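You operate a simulated robot arm through the tools that you are given. There is no shell and no other tool. Be economical: measure what you need, move in short steps, check, and stop when the job is done.

You are at the controls of a simulated robot arm. One attempt, no reset.

TASK
Tip the jar's lentils into the colander and rinse them till the cloudiness is gone.
Fine: none spilt, jar back; swing the spout over, tap off.

It is judged by the outcome, as a careful person would: the job done as asked, and still so three seconds after it is handed in. It fails if anything else is knocked over, pushed out of place, dropped, spilled or broken.

THE ROBOT
A 7-joint arm with a two-finger parallel gripper, fixed in place. Base frame: the origin is at the foot of the arm, x ahead of it, y to its left, z up. Lengths are in mm, angles in rad, forces in N, time in s.
With the tool pointing down near the work surface it reaches from about 200 to 740 mm from the base axis. Its first joint turns from -2.897 to 2.897 rad. Payload 1.57 kg.
The TCP is the grasp point between the finger pads, 30 mm short of the fingertips. In the tool frame z runs along the fingers and y along their closing line. Largest opening 110 mm; finger width 24, thickness 12; the body of the gripper, 48 by 112 mm, starts 78 mm behind the TCP.
Orientation is that of the tool frame in the base frame, as a unit quaternion [x, y, z, w]. With the fingers straight down and closing along the base's y, the tool's x points along the base's -x, its y along +y and its z along -z.

THE INTERFACE
- The arm moves only by the tool play_rows. Its argument "increments" is one flat list of numbers, 7 for each row, row after row: the shift along the base's x, y, z in mm, then the turn, a rotation vector about the base's x, y, z in rad, then the finger opening in mm, from 0 to 110. In form: [tx, ty, tz, wx, wy, wz, grip, tx, ty, tz, wx, wy, wz, grip, ...]. A call has 1 to 12 rows; each row is the pose to reach, as a shift and turn from the pose commanded when the call began. A row lasts 0.2 s, in which the tool goes at most 50 mm and 0.15 rad; a call with a longer step from one row to the next is refused whole, and so is a gripper value outside its range. A pose out of reach is approached as far as the arm can. The call stops where the force on the tool passes 40 N (or 10 N more than at its start, if that is more) or the arm is blocked; 0.2 s more then pass. The fingers move at their own pace (about 45 mm/s each) and stop on an object; they squeeze with about 38 N. The grip force told is the motor's: it shows also when the fingers shut on nothing. Time passes only in rows, and 0.2 s behind the last, so rows that repeat a pose let the fingers close. The reply holds the time, the measured pose of the TCP, the force on the tool along the base axes, the opening and the grip force, in the units named above and with some noise, and new pictures: "show" is both (left out), scene, wrist or none.
- Cameras (640 x 400 px; columns grow to the right, rows downward): "scene" is fixed at [401.7, 499.7, 1676.1]; the picture's right is [-1.00, -0.04, 0.00], its down [-0.03, 0.86, -0.50] and it looks along [0.02, -0.50, -0.86] (base axes); focal length 269 px, centre (320, 200). "wrist" rides on the gripper at [70, 16, -141] in the tool frame; the picture's right is [-0.23, 0.97, 0.00], its down [-0.85, -0.20, -0.48] and it looks along [-0.47, -0.11, 0.88] (tool axes); focal length 222 px, centre (320, 200). There is no depth. A picture from a camera that has moved, and an enlarged one, comes with that camera's place and axes in the base frame and with its lens.
- lift_body(by): slides the trunk up (or, below 0, down) by that many mm; the arm rides with it, the base frame stays. It gives what a move gives, with no picture.
- enlarge(camera, box): a new picture of the part [left, top, right, bottom] of that camera's present view, enlarged. It takes no simulated time.
- job_done(): hands the job in; it is judged then, once.

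Go step by step. Nothing tells you positions but the pictures and the camera data: compare them with the known pose of the tool, close in by small moves and look again before you grip or let go. The budget is 120 turns and 170 pictures, counting those below and the enlarged ones. Unless the task says otherwise, let go and move clear before handing in, and close with one line.

The tools are called after "Request:" by a JSON object that holds its "fn" and its "kwargs". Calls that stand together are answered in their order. play_rows: Moves the arm, as the interface text tells. Its arguments: {"type":"object","properties":{"increments":{"type":"array"},"show":{"type":"string","enum":["both","scene","wrist","none"]}},"required":["increments"]} The other tools are called the same way: lift_body (by) slides the trunk up or down; enlarge (camera, box) takes an enlarged picture of a part of a camera's view; job_done () hands the job in.

At the start:

```text
time_s: 0.0
ee_pos: [293.4, 160.2, 1354.9]
ee_rot: [-0.001, 1.0, 0.0, 0.0]
force: [0.2, -0.7, -0.1]
grip_width: 109.8
gripper_force: 0.0
trunk travel left (down, up): [-525.0, 65.0]
```

scene: 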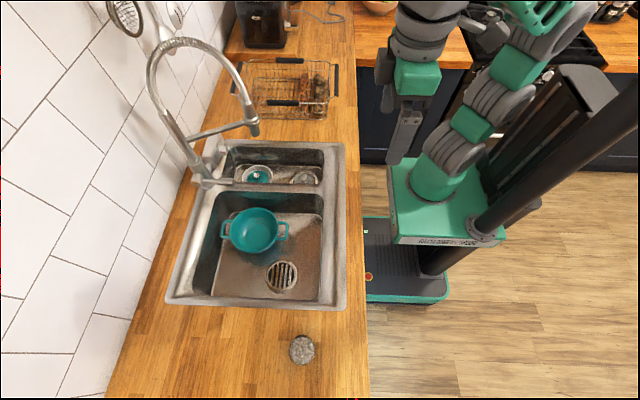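
wrist: 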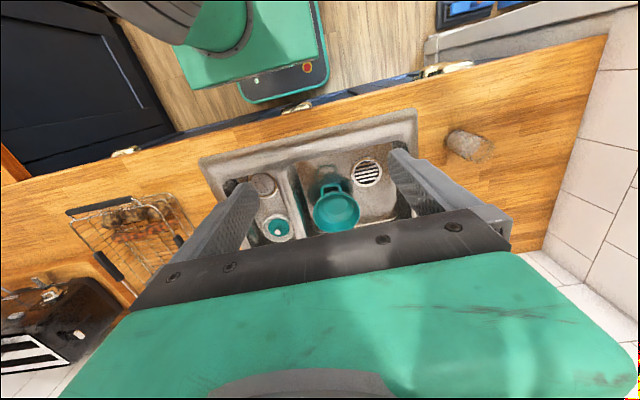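

I see a sink with a teal colander in the large basin, a tap with a pull-down spout currently over the small basin, and a jar at the front of the counter. I'll enlarge to measure the jar, tap and colander.

Request:
{"fn": "enlarge", "kwargs": {"camera": "scene", "box": [140, 20, 350, 200]}}

Request:
{"fn": "enlarge", "kwargs": {"camera": "scene", "box": [160, 180, 360, 310]}}

Request:
{"fn": "enlarge", "kwargs": {"camera": "scene", "box": [260, 310, 350, 380]}}

Request:
{"fn": "enlarge", "kwargs": {"camera": "wrist", "box": [190, 100, 510, 260]}}

```text
2.22 times, centred on (245, 110) of scene
camera zoom: at [401.7, 499.7, 1676.1], right [-1.0, -0.04, 0.0], down [-0.03, 0.86, -0.5], along [0.02, -0.5, -0.86], focal length 597 px, centre (487, 400)
```

zoom: 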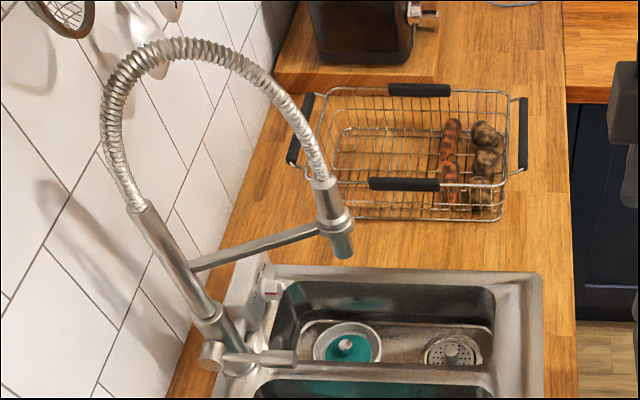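

```text
3.08 times, centred on (260, 245) of scene
camera zoom: at [401.7, 499.7, 1676.1], right [-1.0, -0.04, 0.0], down [-0.03, 0.86, -0.5], along [0.02, -0.5, -0.86], focal length 826 px, centre (505, 62)
```

zoom: 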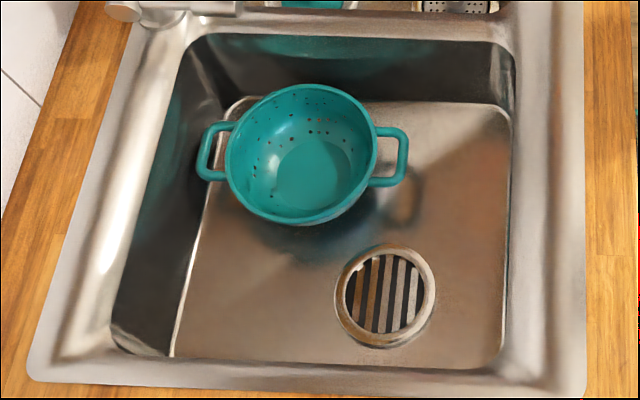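

```text
5.71 times, centred on (305, 345) of scene
camera zoom: at [401.7, 499.7, 1676.1], right [-1.0, -0.04, 0.0], down [-0.03, 0.86, -0.5], along [0.02, -0.5, -0.86], focal length 1535 px, centre (406, -629)
```

zoom: 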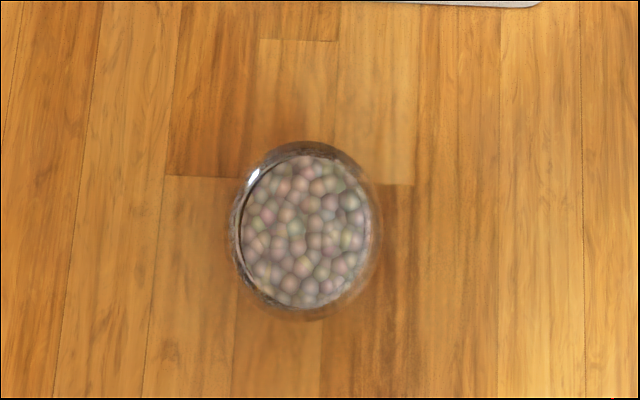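

```text
2.00 times, centred on (350, 180) of wrist
camera zoom: at [222.7, 178.0, 1496.2], right [0.23, 0.97, 0.0], down [0.85, -0.2, 0.48], along [0.47, -0.11, -0.88], focal length 444 px, centre (260, 240)
```

zoom: 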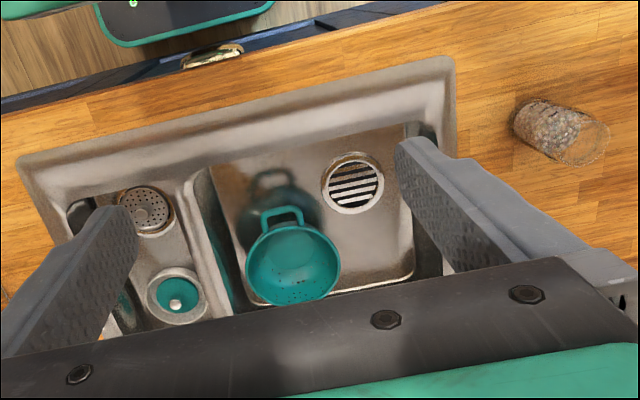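

Triangulating the two views, the counter is at about z≈930 (the basin floor is lower), jar near (440, 487), colander near (650, 130), tap foot near (810, 27). I'll turn the arm toward the jar, testing the wrist range as I go.

Request:
{"fn": "play_rows", "kwargs": {"increments": [0, 10, -10, 0, 0, -0.15, 110, 0, 25, -20, 0, 0, -0.3, 110, 0, 40, -30, 0, 0, -0.45, 110, 0, 55, -40, 0, 0, -0.6, 110, 0, 70, -50, 0, 0, -0.75, 110, 0, 85, -60, 0, 0, -0.9, 110, 0, 100, -70, 0, 0, -1.05, 110, 0, 115, -80, 0, 0, -1.2, 110, 0, 130, -90, 0, 0, -1.35, 110, 0, 145, -100, 0, 0, -1.5, 110, 0, 160, -100, 0, 0, -1.65, 110, 0, 170, -100, 0, 0, -1.8, 110]}}

```text
time_s: 2.6
ee_pos: [292.2, 331.9, 1254.8]
ee_rot: [0.784, 0.62, -0.001, 0.0]
force: [0.0, 0.4, -0.4]
grip_width: 110.2
gripper_force: 0.0
trunk travel left (down, up): [-525.0, 65.0]
camera wrist: at [324.1, 396.1, 1395.9], right [0.9, -0.44, 0.0], down [-0.39, -0.79, 0.48], along [-0.21, -0.43, -0.88], focal length 222 px, centre (320, 200)
```

scene: 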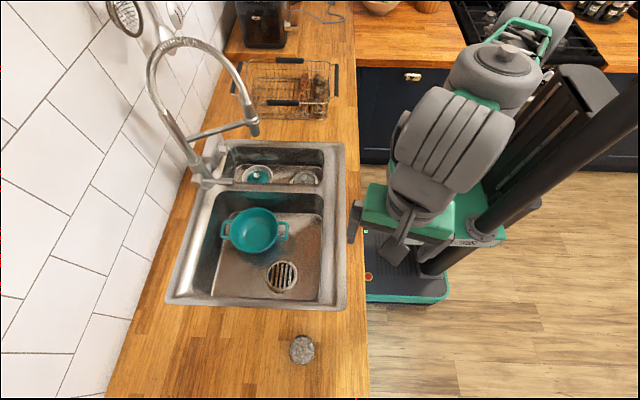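
wrist: 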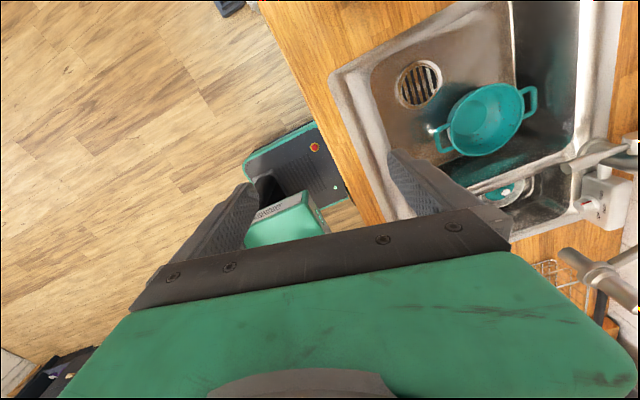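

The wrist reached it fine. I'll finish the yaw and then pitch the hand level, facing the jar.

Request:
{"fn": "play_rows", "kwargs": {"increments": [0, 0, 0, 0, 0, -0.13, 110, 0, 0, 0, 0, 0, -0.26, 110, 0, 0, 0, 0, 0, -0.38, 110, 0, 0, 0, 0, 0, -0.5, 110], "show": "none"}}

Request:
{"fn": "play_rows", "kwargs": {"increments": [0, 0, 0, 0.111, -0.1, 0, 110, 0, 0, 0, 0.219, -0.204, 0, 110, 0, 0, 0, 0.33, -0.305, 0, 110, 0, 0, 0, 0.44, -0.405, 0, 110, 0, 0, 0, 0.55, -0.505, 0, 110, 0, 0, 0, 0.66, -0.605, 0, 110, 0, 0, 0, 0.77, -0.705, 0, 110, 0, 0, 0, 0.88, -0.8, 0, 110, 0, 0, 0, 0.98, -0.89, 0, 110]}}

```text
time_s: 3.6
ee_pos: [290.1, 328.6, 1232.3]
ee_rot: [0.913, 0.408, 0.0, -0.001]
force: [0.4, 0.4, 0.9]
grip_width: 109.8
gripper_force: 0.2
out of reach, approached as far as the arm can: row 4
trunk travel left (down, up): [-525.0, 65.0]
```

```text
time_s: 5.6
ee_pos: [278.3, 311.6, 1297.9]
ee_rot: [0.72, 0.334, 0.566, -0.223]
force: [-0.5, 0.5, -0.7]
grip_width: 110.0
gripper_force: 0.0
out of reach, approached as far as the arm can: row 6, 7, 8, 9
trunk travel left (down, up): [-525.0, 65.0]
camera wrist: at [205.5, 218.8, 1403.0], right [0.68, -0.71, -0.16], down [-0.58, -0.4, -0.71], along [0.44, 0.58, -0.68], focal length 222 px, centre (320, 200)
```

scene: 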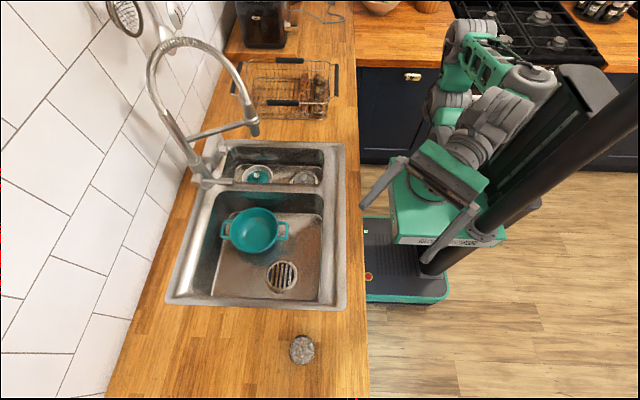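
wrist: 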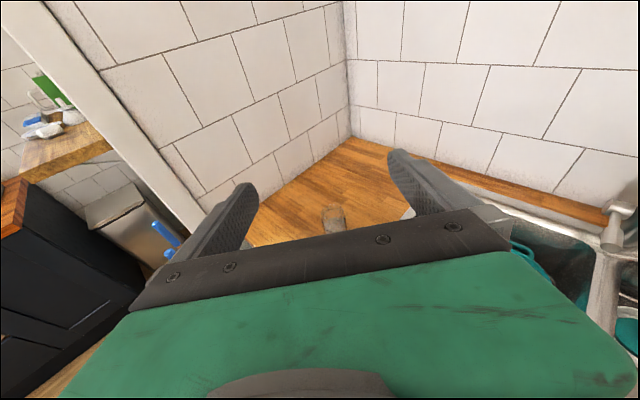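

The hand is nearly level but too close to the base. I'll extend toward the jar and down a bit.

Request:
{"fn": "play_rows", "kwargs": {"increments": [20, 20, -25, 0, 0, 0, 110, 40, 40, -50, 0, 0, 0, 110, 50, 50, -80, 0, 0, 0, 110, 50, 50, -120, 0, 0, 0, 110, 50, 50, -120, 0, 0, 0, 110]}}

```text
time_s: 6.8
ee_pos: [362.4, 328.1, 1186.2]
ee_rot: [0.707, 0.367, 0.567, -0.209]
force: [0.3, -0.5, 0.3]
grip_width: 110.0
gripper_force: 0.0
out of reach, approached as far as the arm can: row 1, 2, 3, 4, 5
trunk travel left (down, up): [-525.0, 65.0]
camera wrist: at [288.8, 237.7, 1292.8], right [0.72, -0.69, -0.1], down [-0.54, -0.45, -0.71], along [0.45, 0.56, -0.69], focal length 222 px, centre (320, 200)
```

scene: 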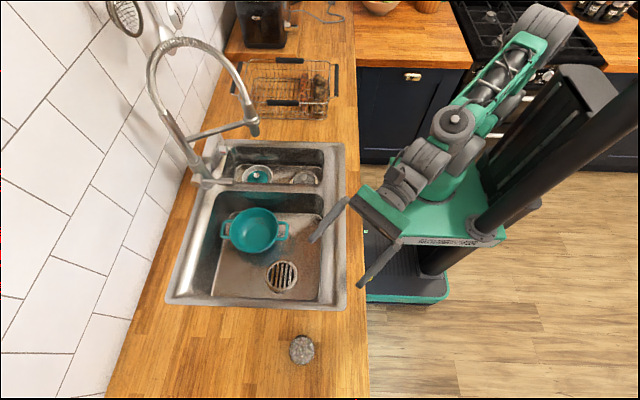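
wrist: 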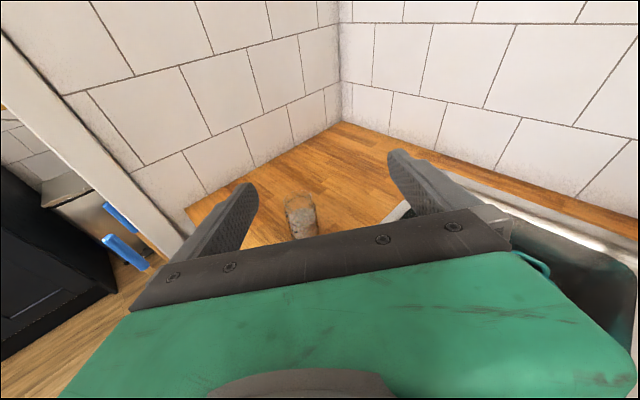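

The hand seems wrist-limited since the shoulder is high relative to the counter. I'll lower the trunk so the forearm lies flatter.

Request:
{"fn": "lift_body", "kwargs": {"by": -130}}

Request:
{"fn": "play_rows", "kwargs": {"increments": [0, 0, 30, 0, 0, 0, 110, 0, 0, 60, 0, 0, 0, 110, 0, 0, 90, 0, 0, 0, 110, 0, 0, 90, 0, 0, 0, 110]}}

```text
time_s: 8.4
ee_pos: [362.8, 328.4, 1056.3]
ee_rot: [0.707, 0.367, 0.567, -0.209]
force: [-0.3, -0.2, -0.2]
grip_width: 110.0
gripper_force: 0.1
trunk travel left (down, up): [-395.0, 195.0]
```

```text
time_s: 9.4
ee_pos: [362.6, 327.4, 1147.8]
ee_rot: [0.707, 0.367, 0.567, -0.207]
force: [0.1, 0.7, -0.4]
grip_width: 110.0
gripper_force: 0.1
trunk travel left (down, up): [-395.0, 195.0]
camera wrist: at [289.1, 237.4, 1253.8], right [0.72, -0.69, -0.1], down [-0.53, -0.45, -0.71], along [0.45, 0.56, -0.69], focal length 222 px, centre (320, 200)
```

scene: 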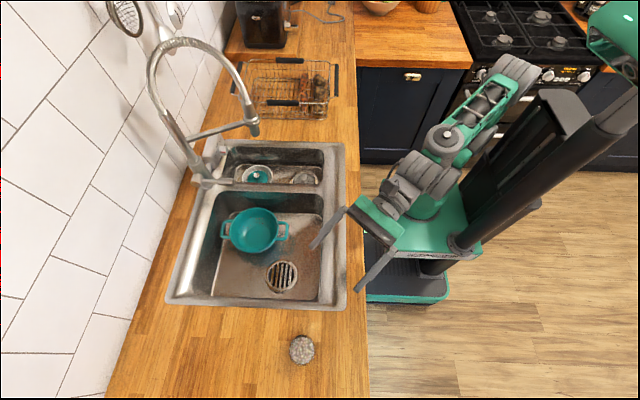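
wrist: 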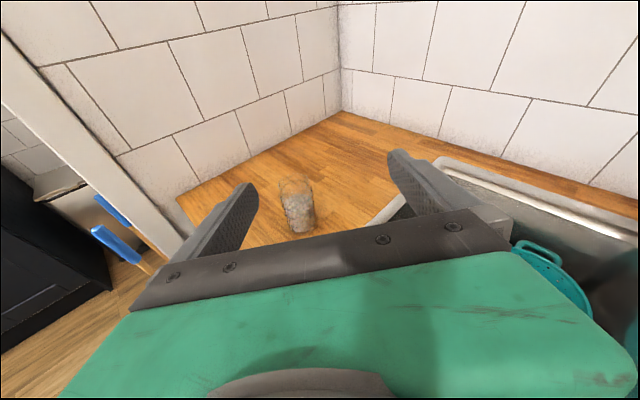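

Better. I'll enlarge both the wrist and scene views to fix the jar's position and height.

Request:
{"fn": "enlarge", "kwargs": {"camera": "wrist", "box": [250, 160, 350, 240]}}

```text
5.00 times, centred on (300, 200) of wrist
camera zoom: at [289.1, 237.4, 1253.8], right [0.72, -0.69, -0.1], down [-0.53, -0.45, -0.71], along [0.45, 0.56, -0.69], focal length 1111 px, centre (420, 200)
```

zoom: 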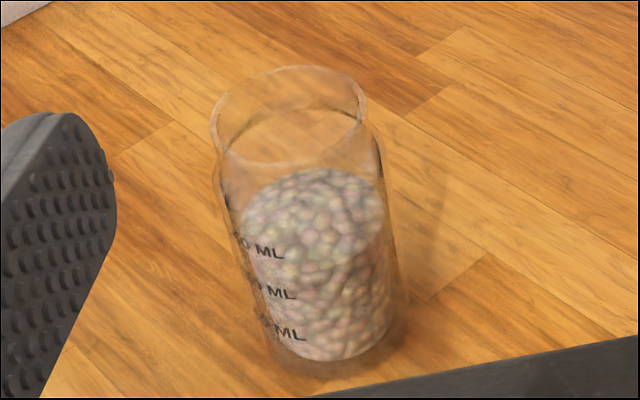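

Jar axis is about (440, 489), rim z≈1021, counter about 908–928. I'll lower the trunk and go to a pregrasp 120 mm short of the jar.

Request:
{"fn": "lift_body", "kwargs": {"by": -150}}

Request:
{"fn": "play_rows", "kwargs": {"increments": [0, 25, 0, 0, 0, 0, 110, 0, 50, 0, 0, 0, 0, 110, 0, 74, -10, 0, 0, 0, 110, 0, 74, -25, 0, 0, 0, 110, 0, 74, -25, 0, 0, 0, 110]}}

```text
time_s: 11.1
ee_pos: [362.0, 327.4, 996.4]
ee_rot: [0.707, 0.366, 0.569, -0.208]
force: [-0.5, 0.6, 0.2]
grip_width: 109.9
gripper_force: 0.1
trunk travel left (down, up): [-245.0, 345.0]
```

```text
time_s: 12.3
ee_pos: [362.2, 401.1, 973.2]
ee_rot: [0.706, 0.369, 0.568, -0.206]
force: [-0.3, 0.4, -0.5]
grip_width: 110.1
gripper_force: 0.0
out of reach, approached as far as the arm can: row 1
trunk travel left (down, up): [-245.0, 345.0]
camera wrist: at [288.8, 311.2, 1079.5], right [0.72, -0.69, -0.09], down [-0.53, -0.46, -0.71], along [0.45, 0.56, -0.7], focal length 222 px, centre (320, 200)
```

scene: 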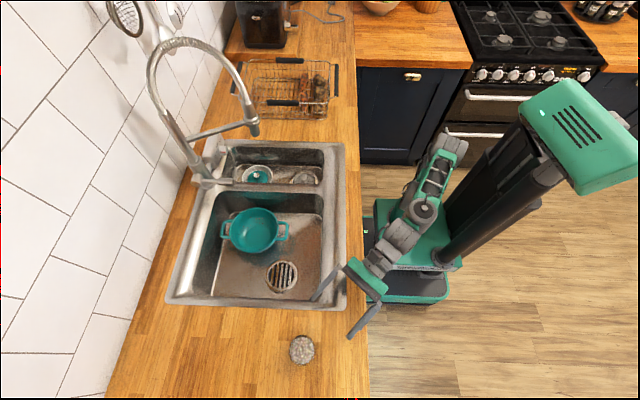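
wrist: 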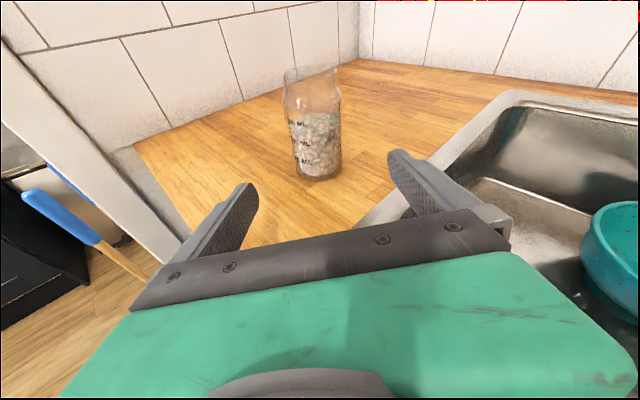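

Jar now fixed at about (440, 490), bottom ≈905, rim ≈1016. Advancing most of the way with the fingers open, then look.

Request:
{"fn": "play_rows", "kwargs": {"increments": [15, 18, -3, 0, 0, 0, 110, 30, 35, -6, 0, 0, 0, 110, 45, 51, -9, 0, 0, 0, 110, 45, 51, -9, 0, 0, 0, 110], "show": "wrist"}}

```text
time_s: 13.3
ee_pos: [409.3, 450.7, 967.1]
ee_rot: [0.704, 0.373, 0.569, -0.204]
force: [0.0, -0.1, 0.4]
grip_width: 109.9
gripper_force: 0.1
out of reach, approached as far as the arm can: row 2, 3, 4
trunk travel left (down, up): [-245.0, 345.0]
camera wrist: at [335.2, 361.9, 1073.8], right [0.72, -0.69, -0.08], down [-0.53, -0.46, -0.71], along [0.45, 0.56, -0.7], focal length 222 px, centre (320, 200)
```

wrist: 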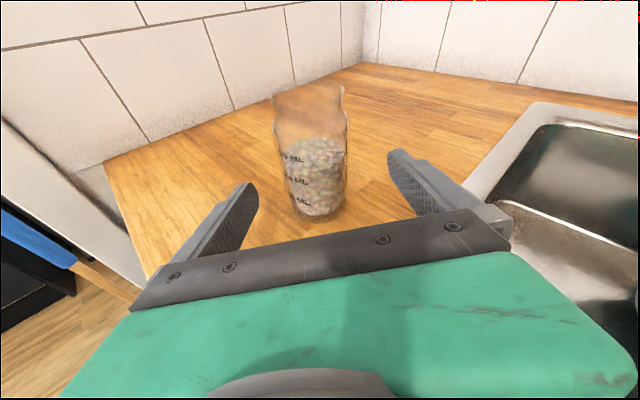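

Centred well between the fingers. Advancing the rest.

Request:
{"fn": "play_rows", "kwargs": {"increments": [11, 13, -3, 0, 0, 0, 110, 22, 27, -6, 0, 0, 0, 110, 32, 40, -8, 0, 0, 0, 110, 32, 40, -8, 0, 0, 0, 110]}}

```text
time_s: 14.3
ee_pos: [438.7, 485.8, 953.4]
ee_rot: [0.704, 0.374, 0.57, -0.201]
force: [0.4, 0.9, 0.1]
grip_width: 109.9
gripper_force: 0.0
out of reach, approached as far as the arm can: row 1, 3, 4
trunk travel left (down, up): [-245.0, 345.0]
camera wrist: at [364.7, 396.9, 1059.5], right [0.72, -0.69, -0.08], down [-0.52, -0.47, -0.71], along [0.46, 0.55, -0.7], focal length 222 px, centre (320, 200)
```

scene: 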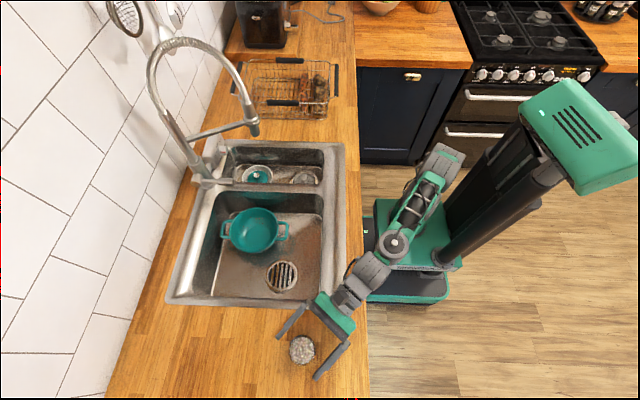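
wrist: 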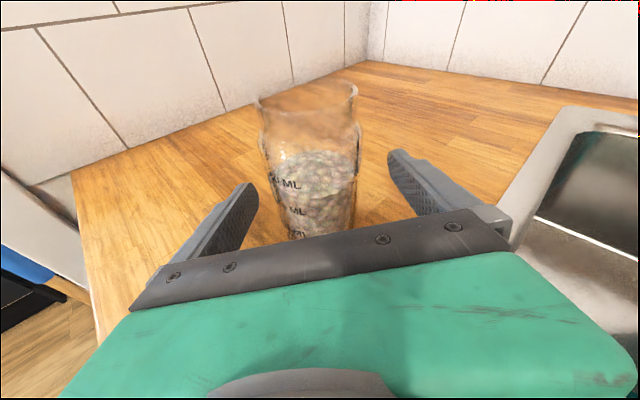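

The jar sits between the pads. Closing the fingers gently in place.

Request:
{"fn": "play_rows", "kwargs": {"increments": [0, 0, 0, 0, 0, 0, 80, 0, 0, 0, 0, 0, 0, 70, 0, 0, 0, 0, 0, 0, 60, 0, 0, 0, 0, 0, 0, 52, 0, 0, 0, 0, 0, 0, 45, 0, 0, 0, 0, 0, 0, 45]}}

```text
time_s: 15.7
ee_pos: [439.0, 485.3, 952.0]
ee_rot: [0.704, 0.375, 0.569, -0.202]
force: [-0.3, -0.7, 0.3]
grip_width: 60.9
gripper_force: 37.9
trunk travel left (down, up): [-245.0, 345.0]
camera wrist: at [364.6, 396.7, 1059.5], right [0.72, -0.69, -0.08], down [-0.52, -0.47, -0.71], along [0.46, 0.55, -0.7], focal length 222 px, centre (320, 200)
```

scene: 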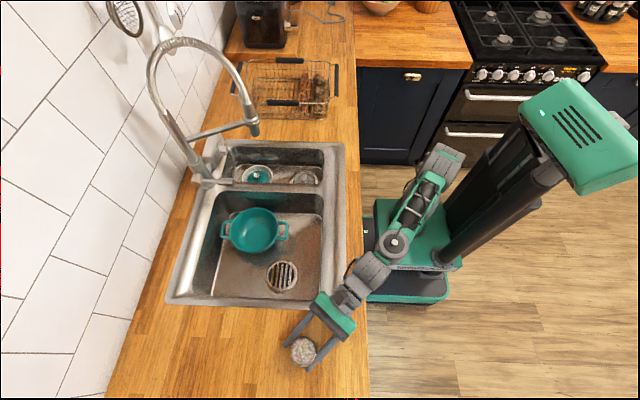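
wrist: 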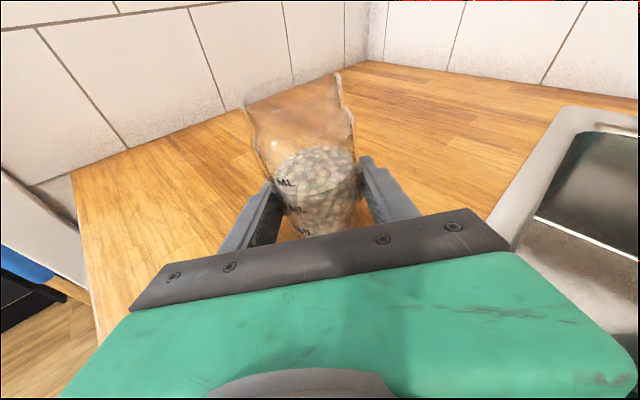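

Gripped (61 mm wide). Lifting straight up with the trunk, then carrying the jar level over toward the sink.

Request:
{"fn": "lift_body", "kwargs": {"by": 110}}

Request:
{"fn": "play_rows", "kwargs": {"increments": [10, -22, 0, 0, 0, -0.05, 45, 22, -45, 0, 0, 0, -0.1, 45, 34, -67, 0, 0, 0, -0.15, 45, 46, -90, 0, 0, 0, -0.2, 45, 58, -112, 0, 0, 0, -0.25, 45, 70, -135, 0, 0, 0, -0.3, 45, 82, -157, 0, 0, 0, -0.35, 45, 94, -180, 0, 0, 0, -0.4, 45, 108, -202, 0, 0, 0, -0.45, 45, 121, -225, 0, 0, 0, -0.5, 45, 121, -225, 0, 0, 0, -0.5, 45]}}

```text
time_s: 17.1
ee_pos: [439.2, 485.2, 1062.6]
ee_rot: [0.704, 0.375, 0.569, -0.201]
force: [-0.7, -0.4, -2.5]
grip_width: 61.4
gripper_force: 37.8
trunk travel left (down, up): [-355.0, 235.0]
```

```text
time_s: 19.6
ee_pos: [539.3, 303.4, 1060.3]
ee_rot: [0.768, 0.232, 0.592, -0.081]
force: [-0.5, -0.3, -2.4]
grip_width: 61.3
gripper_force: 37.7
out of reach, approached as far as the arm can: row 8, 9, 10, 11
trunk travel left (down, up): [-355.0, 235.0]
camera wrist: at [436.9, 252.2, 1169.6], right [0.4, -0.91, -0.07], down [-0.67, -0.24, -0.7], along [0.63, 0.33, -0.71], focal length 222 px, centre (320, 200)
```

scene: 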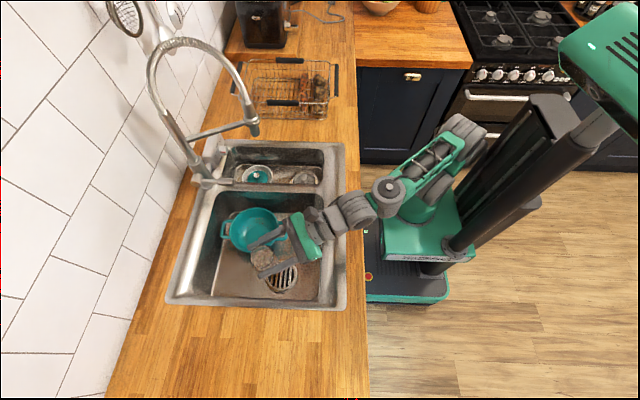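
wrist: 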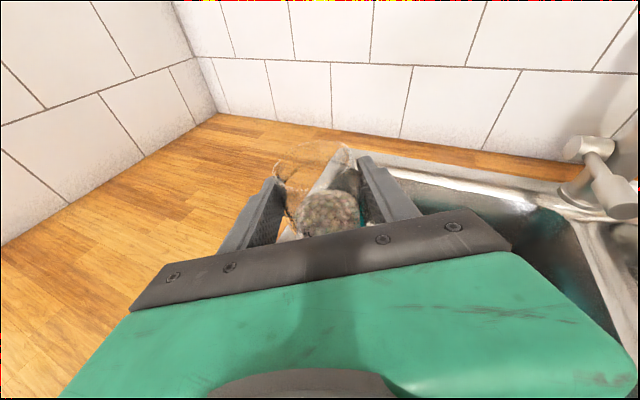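

A wrist joint is near its limit in one roll direction, so I'll pour by tipping the other way (jar mouth to the left, +y). I estimate the colander at (641, 140) with rim z≈840 and spout head at (623, −79, 1068). I'll carry the jar to the colander's right side with a slight safe lean.

Request:
{"fn": "play_rows", "kwargs": {"increments": [0, 0, 0, -0.08, -0.02, 0, 45, 0, 0, 0, -0.16, -0.04, 0, 45, 10, -20, 0, -0.2, -0.05, -0.05, 45, 20, -40, 0, -0.24, -0.05, -0.1, 45, 28, -60, 0, -0.245, -0.05, -0.16, 45, 36, -80, 0, -0.245, -0.05, -0.22, 45, 44, -100, 0, -0.245, -0.05, -0.28, 45, 52, -120, 0, -0.245, -0.05, -0.34, 45, 58, -140, 0, -0.245, -0.05, -0.4, 45, 61, -153, 0, -0.245, -0.05, -0.43, 45, 61, -153, 0, -0.245, -0.05, -0.43, 45]}}

```text
time_s: 21.9
ee_pos: [621.7, 105.2, 1067.4]
ee_rot: [0.783, 0.093, 0.59, 0.174]
force: [-0.2, 0.1, -2.4]
grip_width: 61.0
gripper_force: 38.3
trunk travel left (down, up): [-355.0, 235.0]
camera wrist: at [505.6, 138.9, 1169.5], right [-0.12, -0.98, 0.17], down [-0.69, -0.04, -0.72], along [0.71, -0.21, -0.67], focal length 222 px, centre (320, 200)
```

scene: 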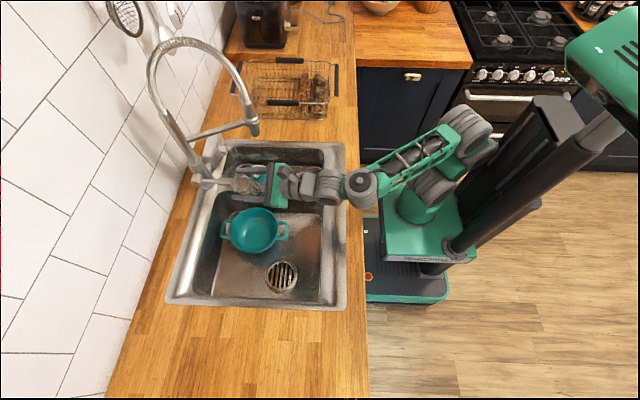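
wrist: 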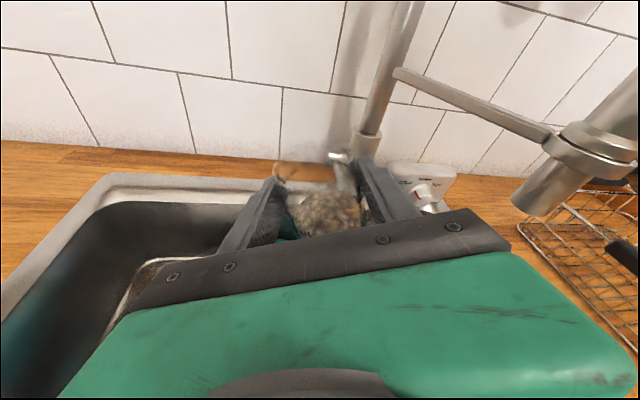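

The jar leans 14° toward the colander, nothing spilt. Before descending I'll check the tap lever's position for clearance.

Request:
{"fn": "enlarge", "kwargs": {"camera": "wrist", "box": [250, 80, 480, 230]}}

Request:
{"fn": "enlarge", "kwargs": {"camera": "scene", "box": [180, 120, 300, 270]}}

```text
2.67 times, centred on (365, 155) of wrist
camera zoom: at [505.6, 138.9, 1169.5], right [-0.12, -0.98, 0.17], down [-0.69, -0.04, -0.72], along [0.71, -0.21, -0.67], focal length 592 px, centre (200, 320)
```

zoom: 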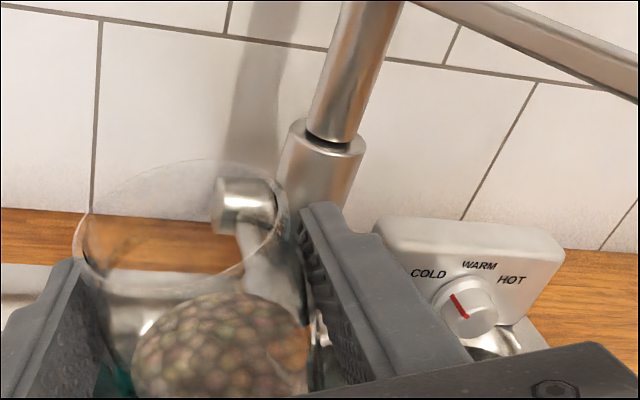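

```text
2.67 times, centred on (240, 195) of scene
camera zoom: at [401.7, 499.7, 1676.1], right [-1.0, -0.04, 0.0], down [-0.03, 0.86, -0.5], along [0.02, -0.5, -0.86], focal length 716 px, centre (533, 213)
```

zoom: 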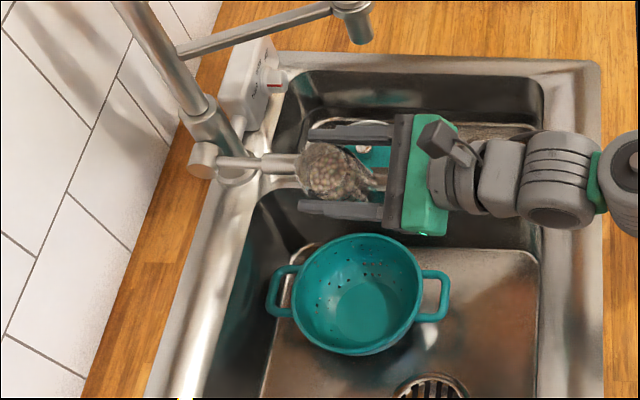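

Lever rod runs at z≈983 from (809, 39) to its tip at (691, 39), so I'll keep the pour at x≈636 for clearance. Descending and tipping up to just about pouring.

Request:
{"fn": "play_rows", "kwargs": {"increments": [4, -5, -25, 0, 0, 0, 45, 8, -10, -50, 0, 0, 0, 45, 12, -16, -75, 0, 0, 0, 45, 14, -21, -99, 0, 0, 0, 45, 14, -21, -99, -0.12, 0.02, 0.03, 45, 14, -21, -99, -0.239, 0.041, 0.061, 45, 14, -21, -99, -0.359, 0.061, 0.091, 45, 14, -21, -99, -0.478, 0.082, 0.122, 45, 14, -21, -99, -0.478, 0.082, 0.122, 45]}}

```text
time_s: 23.4
ee_pos: [637.5, 94.8, 969.5]
ee_rot: [0.761, 0.202, 0.567, 0.243]
force: [4.4, 30.5, -3.9]
grip_width: 63.4
gripper_force: 37.8
trunk travel left (down, up): [-355.0, 235.0]
stopped in row 7: the force on the tool passed its limit (the readings are from after the stop); the commanded pose is now the measured one
camera wrist: at [521.5, 142.6, 1066.5], right [-0.03, -0.91, 0.41], down [-0.7, -0.27, -0.66], along [0.71, -0.31, -0.63], focal length 222 px, centre (320, 200)
```

scene: 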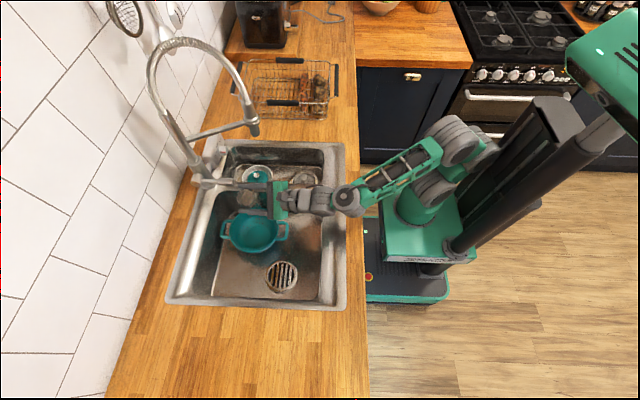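
wrist: 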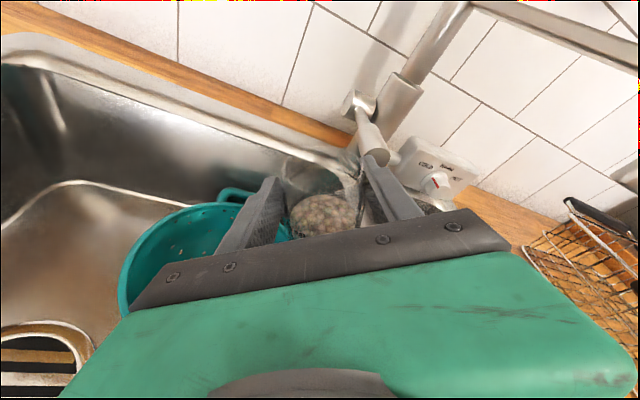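

The right fingertip touched the end of the tap lever. I'll back off toward +y/−x at once and look.

Request:
{"fn": "play_rows", "kwargs": {"increments": [-10, 10, 0, 0, 0, 0, 45, -25, 25, 0, 0, 0, 0, 45, -25, 25, 0, 0, 0, 0, 45]}}

Request:
{"fn": "enlarge", "kwargs": {"camera": "wrist", "box": [260, 60, 500, 240]}}

Request:
{"fn": "enlarge", "kwargs": {"camera": "scene", "box": [180, 140, 300, 260]}}

```text
time_s: 24.2
ee_pos: [611.9, 113.4, 969.7]
ee_rot: [0.762, 0.2, 0.565, 0.247]
force: [-0.9, 0.7, -3.4]
grip_width: 61.5
gripper_force: 38.2
trunk travel left (down, up): [-355.0, 235.0]
camera wrist: at [496.3, 163.9, 1066.6], right [-0.04, -0.91, 0.42], down [-0.71, -0.27, -0.66], along [0.71, -0.32, -0.63], focal length 222 px, centre (320, 200)
```

scene: 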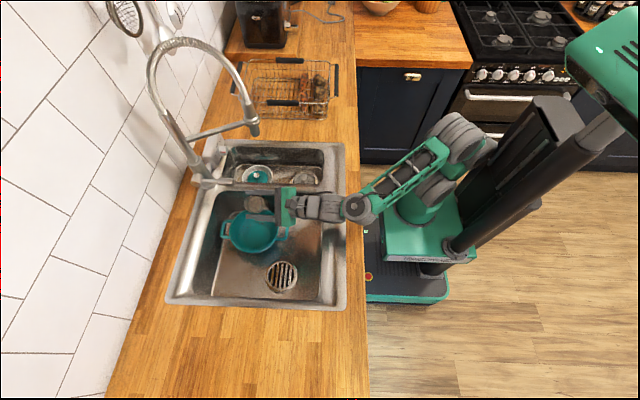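
wrist: 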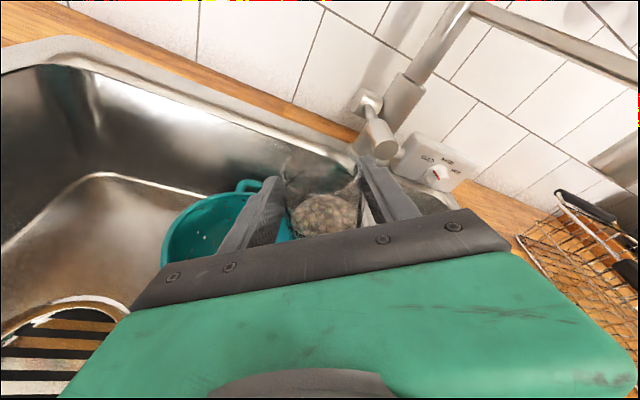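

```text
2.22 times, centred on (380, 150) of wrist
camera zoom: at [496.3, 163.9, 1066.6], right [-0.04, -0.91, 0.42], down [-0.71, -0.27, -0.66], along [0.71, -0.32, -0.63], focal length 494 px, centre (187, 311)
```

zoom: 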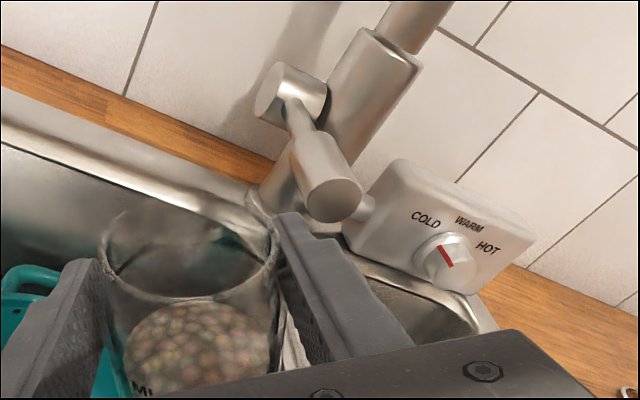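

```text
3.33 times, centred on (240, 200) of scene
camera zoom: at [401.7, 499.7, 1676.1], right [-1.0, -0.04, 0.0], down [-0.03, 0.86, -0.5], along [0.02, -0.5, -0.86], focal length 895 px, centre (587, 200)
```

zoom: 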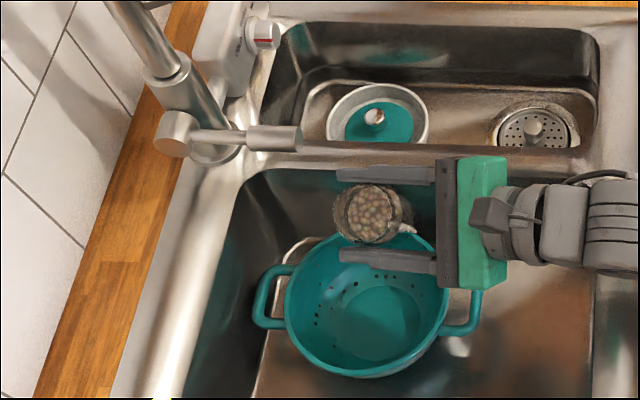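

Lever is undisturbed and clear (tip about (687, 46, 987)). I'll yaw the hand so the jar tips away from the lever toward the colander centre, and shift into pour position.

Request:
{"fn": "play_rows", "kwargs": {"increments": [0, 0, 0, 0, 0, -0.12, 45, 0, 0, 0, 0, 0, -0.24, 45, 0, 0, 0, 0, 0, -0.35, 45, 3, -12, 0, 0, 0, -0.35, 45, 6, -23, 0, 0, 0, -0.35, 45, 6, -23, 0, 0, 0, -0.35, 45]}}

Request:
{"fn": "enlarge", "kwargs": {"camera": "scene", "box": [180, 140, 300, 260]}}

```text
time_s: 25.6
ee_pos: [618.3, 95.1, 971.1]
ee_rot: [0.784, 0.066, 0.516, 0.34]
force: [8.6, 30.7, 1.7]
grip_width: 60.1
gripper_force: 37.6
trunk travel left (down, up): [-355.0, 235.0]
camera wrist: at [526.5, 180.9, 1067.6], right [-0.34, -0.84, 0.41], down [-0.75, -0.01, -0.66], along [0.56, -0.54, -0.63], focal length 222 px, centre (320, 200)
```

scene: 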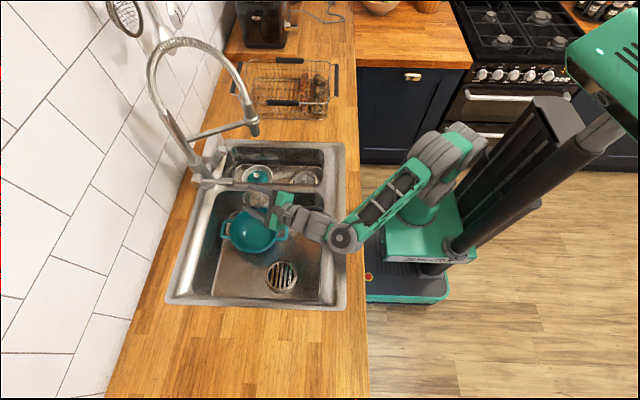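
wrist: 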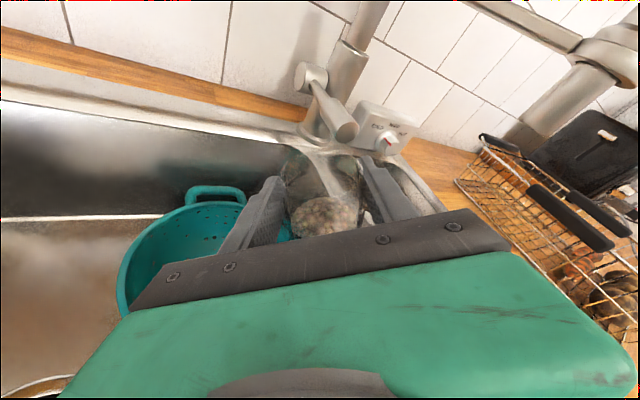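

```text
3.33 times, centred on (240, 200) of scene
camera zoom: at [401.7, 499.7, 1676.1], right [-1.0, -0.04, 0.0], down [-0.03, 0.86, -0.5], along [0.02, -0.5, -0.86], focal length 895 px, centre (587, 200)
```

zoom: 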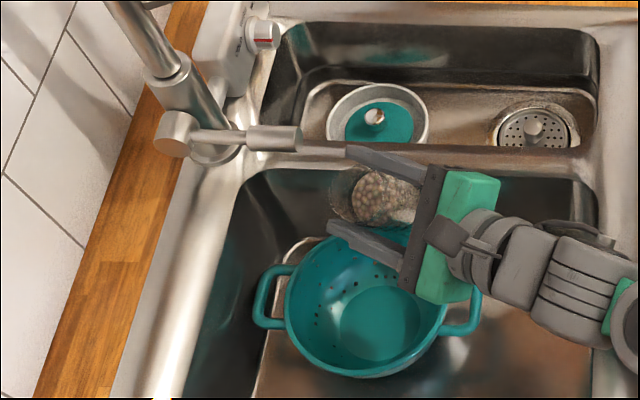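

The same +y push at y≈95 means the jar's foot or finger is meeting the basin divider, not the lever. I'll back off and turn further so the jar tips mainly along +x, away from both.

Request:
{"fn": "play_rows", "kwargs": {"increments": [-4, 10, 5, 0, 0, 0, 45, -10, 22, 10, 0, 0, 0, 45, -14, 24, 12, 0, 0, -0.1, 45, -18, 24, 12, 0, 0, -0.2, 45, -22, 24, 12, 0, 0, -0.3, 45, -26, 24, 12, 0, 0, -0.4, 45, -26, 24, 12, 0, 0, -0.4, 45]}}

Request:
{"fn": "enlarge", "kwargs": {"camera": "scene", "box": [180, 140, 300, 260]}}

```text
time_s: 27.2
ee_pos: [598.2, 113.9, 981.7]
ee_rot: [0.786, -0.034, 0.465, 0.405]
force: [-0.3, -0.1, -1.5]
grip_width: 58.7
gripper_force: 38.1
out of reach, approached as far as the arm can: row 5, 6, 7
trunk travel left (down, up): [-355.0, 235.0]
camera wrist: at [530.1, 220.5, 1078.5], right [-0.55, -0.73, 0.41], down [-0.73, 0.18, -0.66], along [0.4, -0.66, -0.63], focal length 222 px, centre (320, 200)
```

scene: 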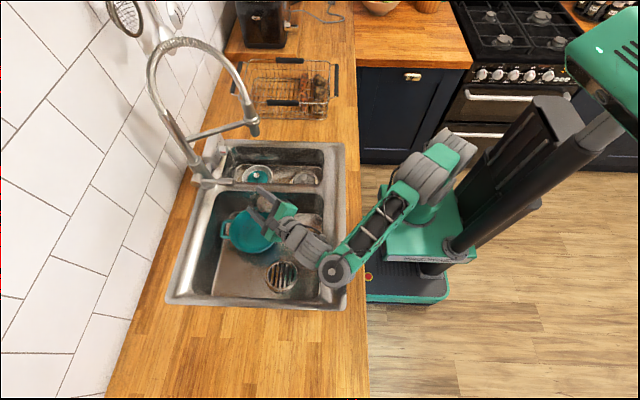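
wrist: 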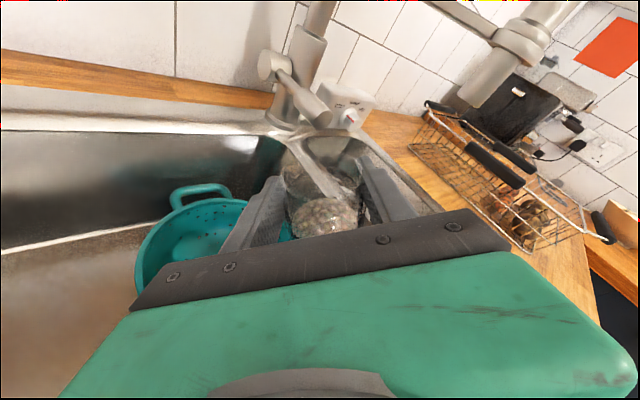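

```text
3.33 times, centred on (240, 200) of scene
camera zoom: at [401.7, 499.7, 1676.1], right [-1.0, -0.04, 0.0], down [-0.03, 0.86, -0.5], along [0.02, -0.5, -0.86], focal length 895 px, centre (587, 200)
```

zoom: 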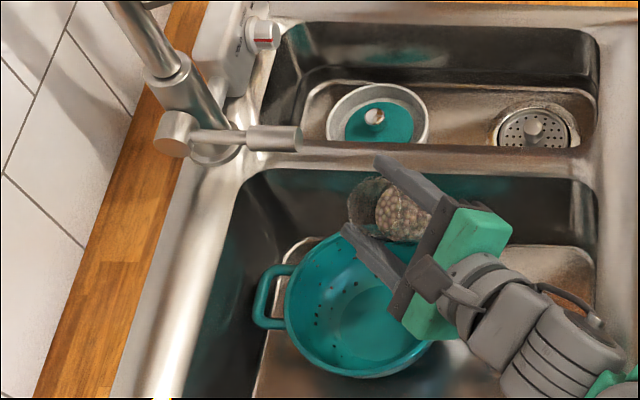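

The grip width has crept down a little, so I'll inspect how the jar sits in the fingers before tipping.

Request:
{"fn": "enlarge", "kwargs": {"camera": "wrist", "box": [230, 130, 430, 250]}}

```text
3.20 times, centred on (330, 190) of wrist
camera zoom: at [530.1, 220.5, 1078.5], right [-0.55, -0.73, 0.41], down [-0.73, 0.18, -0.66], along [0.4, -0.66, -0.63], focal length 711 px, centre (288, 232)
```

zoom: 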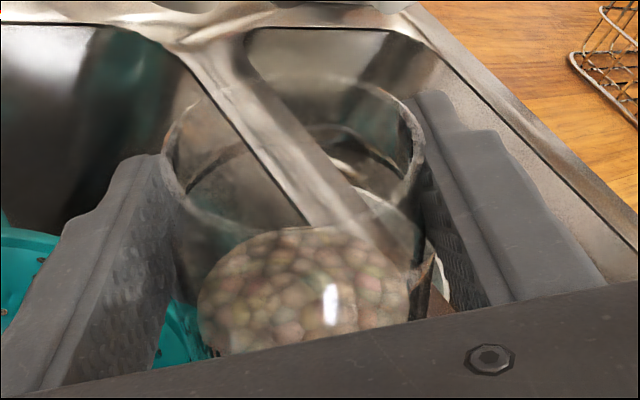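

The jar slid in the fingers when lifted (rim now only ~15 mm above the pads), so its foot hangs low. That explains the divider contact. I'll raise the hand, centre the mouth over the colander and start tipping slowly.

Request:
{"fn": "play_rows", "kwargs": {"increments": [5, 2, 15, 0, 0, 0, 45, 10, 4, 28, 0, 0, 0, 45, 15, 6, 28, -0.08, 0.076, 0.027, 45, 20, 8, 28, -0.16, 0.152, 0.054, 45, 20, 8, 28, -0.24, 0.228, 0.081, 45, 20, 8, 28, -0.316, 0.3, 0.107, 45, 20, 8, 28, -0.316, 0.3, 0.107, 45]}}

Request:
{"fn": "enlarge", "kwargs": {"camera": "wrist", "box": [160, 100, 480, 260]}}

```text
time_s: 28.8
ee_pos: [619.0, 121.6, 1009.5]
ee_rot: [0.775, 0.142, 0.364, 0.497]
force: [-0.3, -0.3, -2.9]
grip_width: 58.6
gripper_force: 37.8
trunk travel left (down, up): [-355.0, 235.0]
camera wrist: at [564.1, 250.2, 1087.3], right [-0.3, -0.58, 0.76], down [-0.9, -0.09, -0.42], along [0.31, -0.81, -0.5], focal length 222 px, centre (320, 200)
```

scene: 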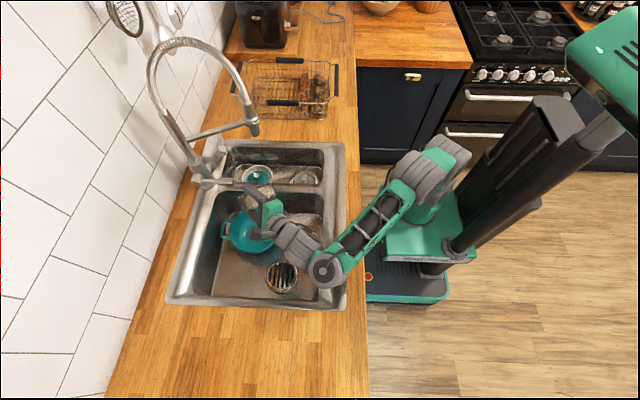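
wrist: 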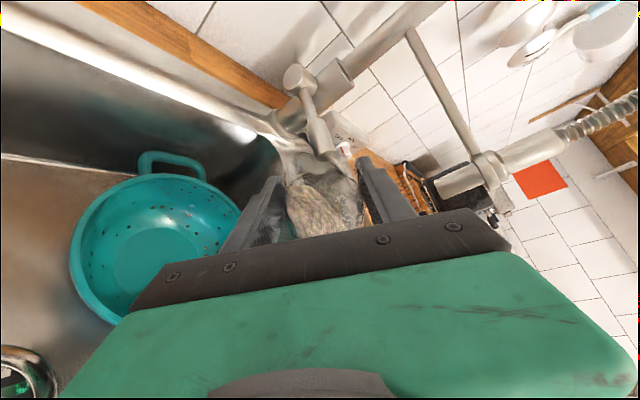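

```text
2.00 times, centred on (320, 180) of wrist
camera zoom: at [564.1, 250.2, 1087.3], right [-0.3, -0.58, 0.76], down [-0.9, -0.09, -0.42], along [0.31, -0.81, -0.5], focal length 444 px, centre (320, 240)
```

zoom: 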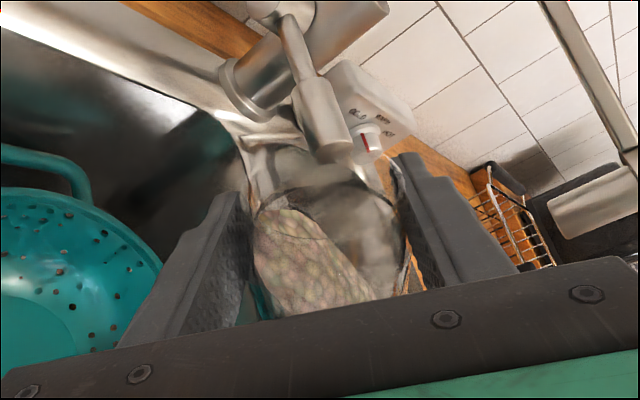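

Lentils have moved up to the lip, and the colander (≈(641, 148)) is right under the mouth. Lowering while continuing to tip slowly.

Request:
{"fn": "play_rows", "kwargs": {"increments": [0, 2, -10, -0.05, 0.048, 0.017, 45, 0, 4, -20, -0.1, 0.095, 0.034, 45, 0, 5, -32, -0.14, 0.133, 0.048, 45, 0, 5, -44, -0.19, 0.18, 0.064, 45, 0, 5, -46, -0.23, 0.22, 0.078, 45, 0, 5, -46, -0.27, 0.257, 0.092, 45, 0, 5, -46, -0.27, 0.257, 0.092, 45, 0, 5, -46, -0.27, 0.257, 0.092, 45]}}

Request:
{"fn": "enlarge", "kwargs": {"camera": "scene", "box": [180, 140, 300, 260]}}

```text
time_s: 30.6
ee_pos: [617.9, 125.6, 962.2]
ee_rot: [0.734, 0.287, 0.262, 0.557]
force: [-0.5, -0.5, -2.3]
grip_width: 58.5
gripper_force: 37.7
trunk travel left (down, up): [-355.0, 235.0]
camera wrist: at [569.0, 268.2, 1017.9], right [-0.03, -0.37, 0.93], down [-0.96, -0.25, -0.13], along [0.28, -0.9, -0.35], focal length 222 px, centre (320, 200)
```

scene: 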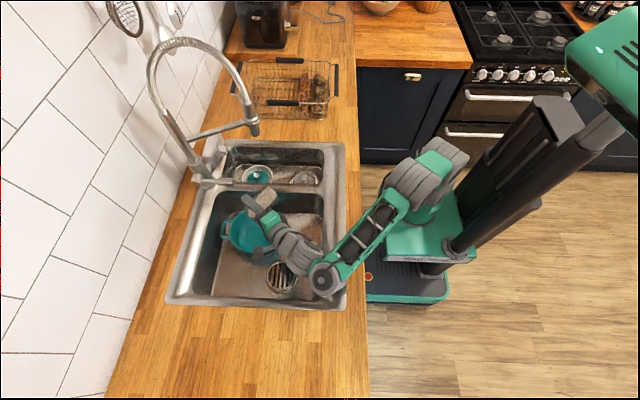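
wrist: 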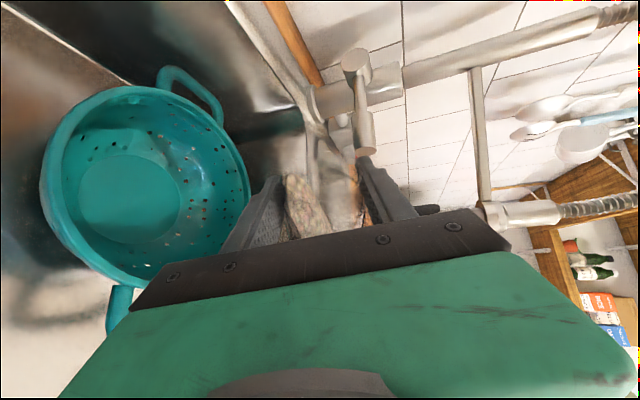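

```text
3.33 times, centred on (240, 200) of scene
camera zoom: at [401.7, 499.7, 1676.1], right [-1.0, -0.04, 0.0], down [-0.03, 0.86, -0.5], along [0.02, -0.5, -0.86], focal length 895 px, centre (587, 200)
```

zoom: 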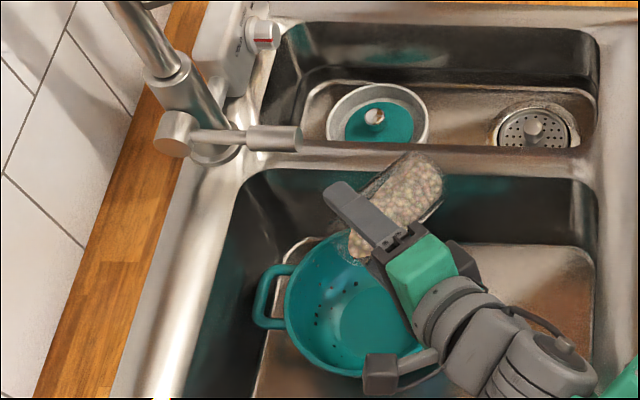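

Mouth is over the colander and the jar is nearly horizontal. Continuing the slow tip past horizontal.

Request:
{"fn": "play_rows", "kwargs": {"increments": [2, 3, 0, -0.056, 0.053, 0.019, 45, 3, 6, 0, -0.112, 0.107, 0.038, 45, 4, 8, 0, -0.169, 0.16, 0.057, 45, 4, 8, 0, -0.225, 0.214, 0.076, 45, 4, 8, 0, -0.281, 0.267, 0.095, 45, 4, 8, 0, -0.337, 0.321, 0.114, 45, 4, 8, 0, -0.337, 0.321, 0.114, 45, 4, 8, 0, -0.337, 0.321, 0.114, 45]}}

Request:
{"fn": "enlarge", "kwargs": {"camera": "scene", "box": [180, 140, 300, 260]}}

```text
time_s: 32.4
ee_pos: [623.0, 134.7, 963.6]
ee_rot: [0.645, 0.452, 0.121, 0.604]
force: [0.4, 0.0, -2.2]
grip_width: 58.5
gripper_force: 38.0
trunk travel left (down, up): [-355.0, 235.0]
camera wrist: at [568.5, 283.5, 985.5], right [0.3, -0.03, 0.95], down [-0.9, -0.33, 0.27], along [0.31, -0.94, -0.13], focal length 222 px, centre (320, 200)
```

scene: 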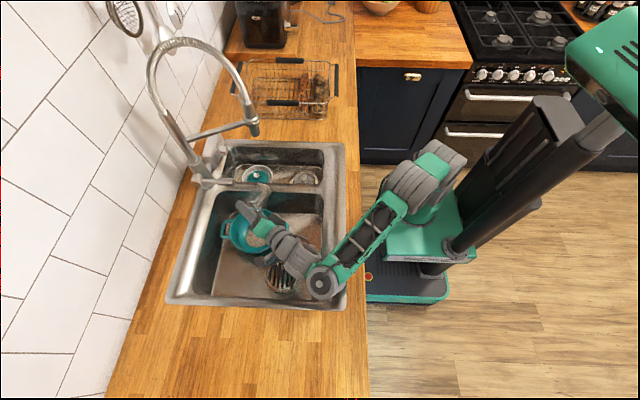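
wrist: 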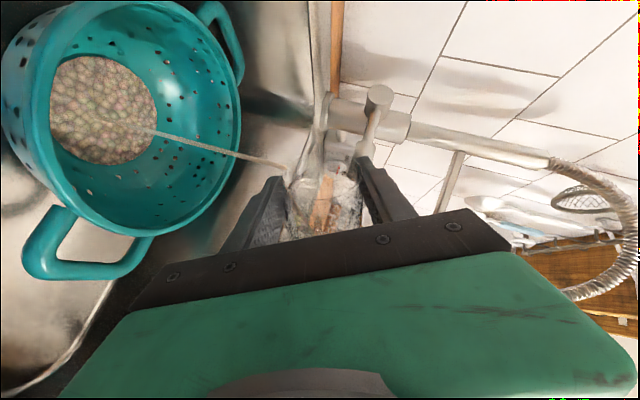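

```text
3.33 times, centred on (240, 200) of scene
camera zoom: at [401.7, 499.7, 1676.1], right [-1.0, -0.04, 0.0], down [-0.03, 0.86, -0.5], along [0.02, -0.5, -0.86], focal length 895 px, centre (587, 200)
```

zoom: 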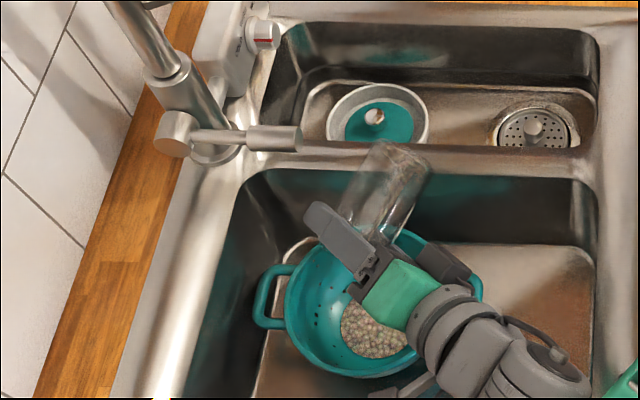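

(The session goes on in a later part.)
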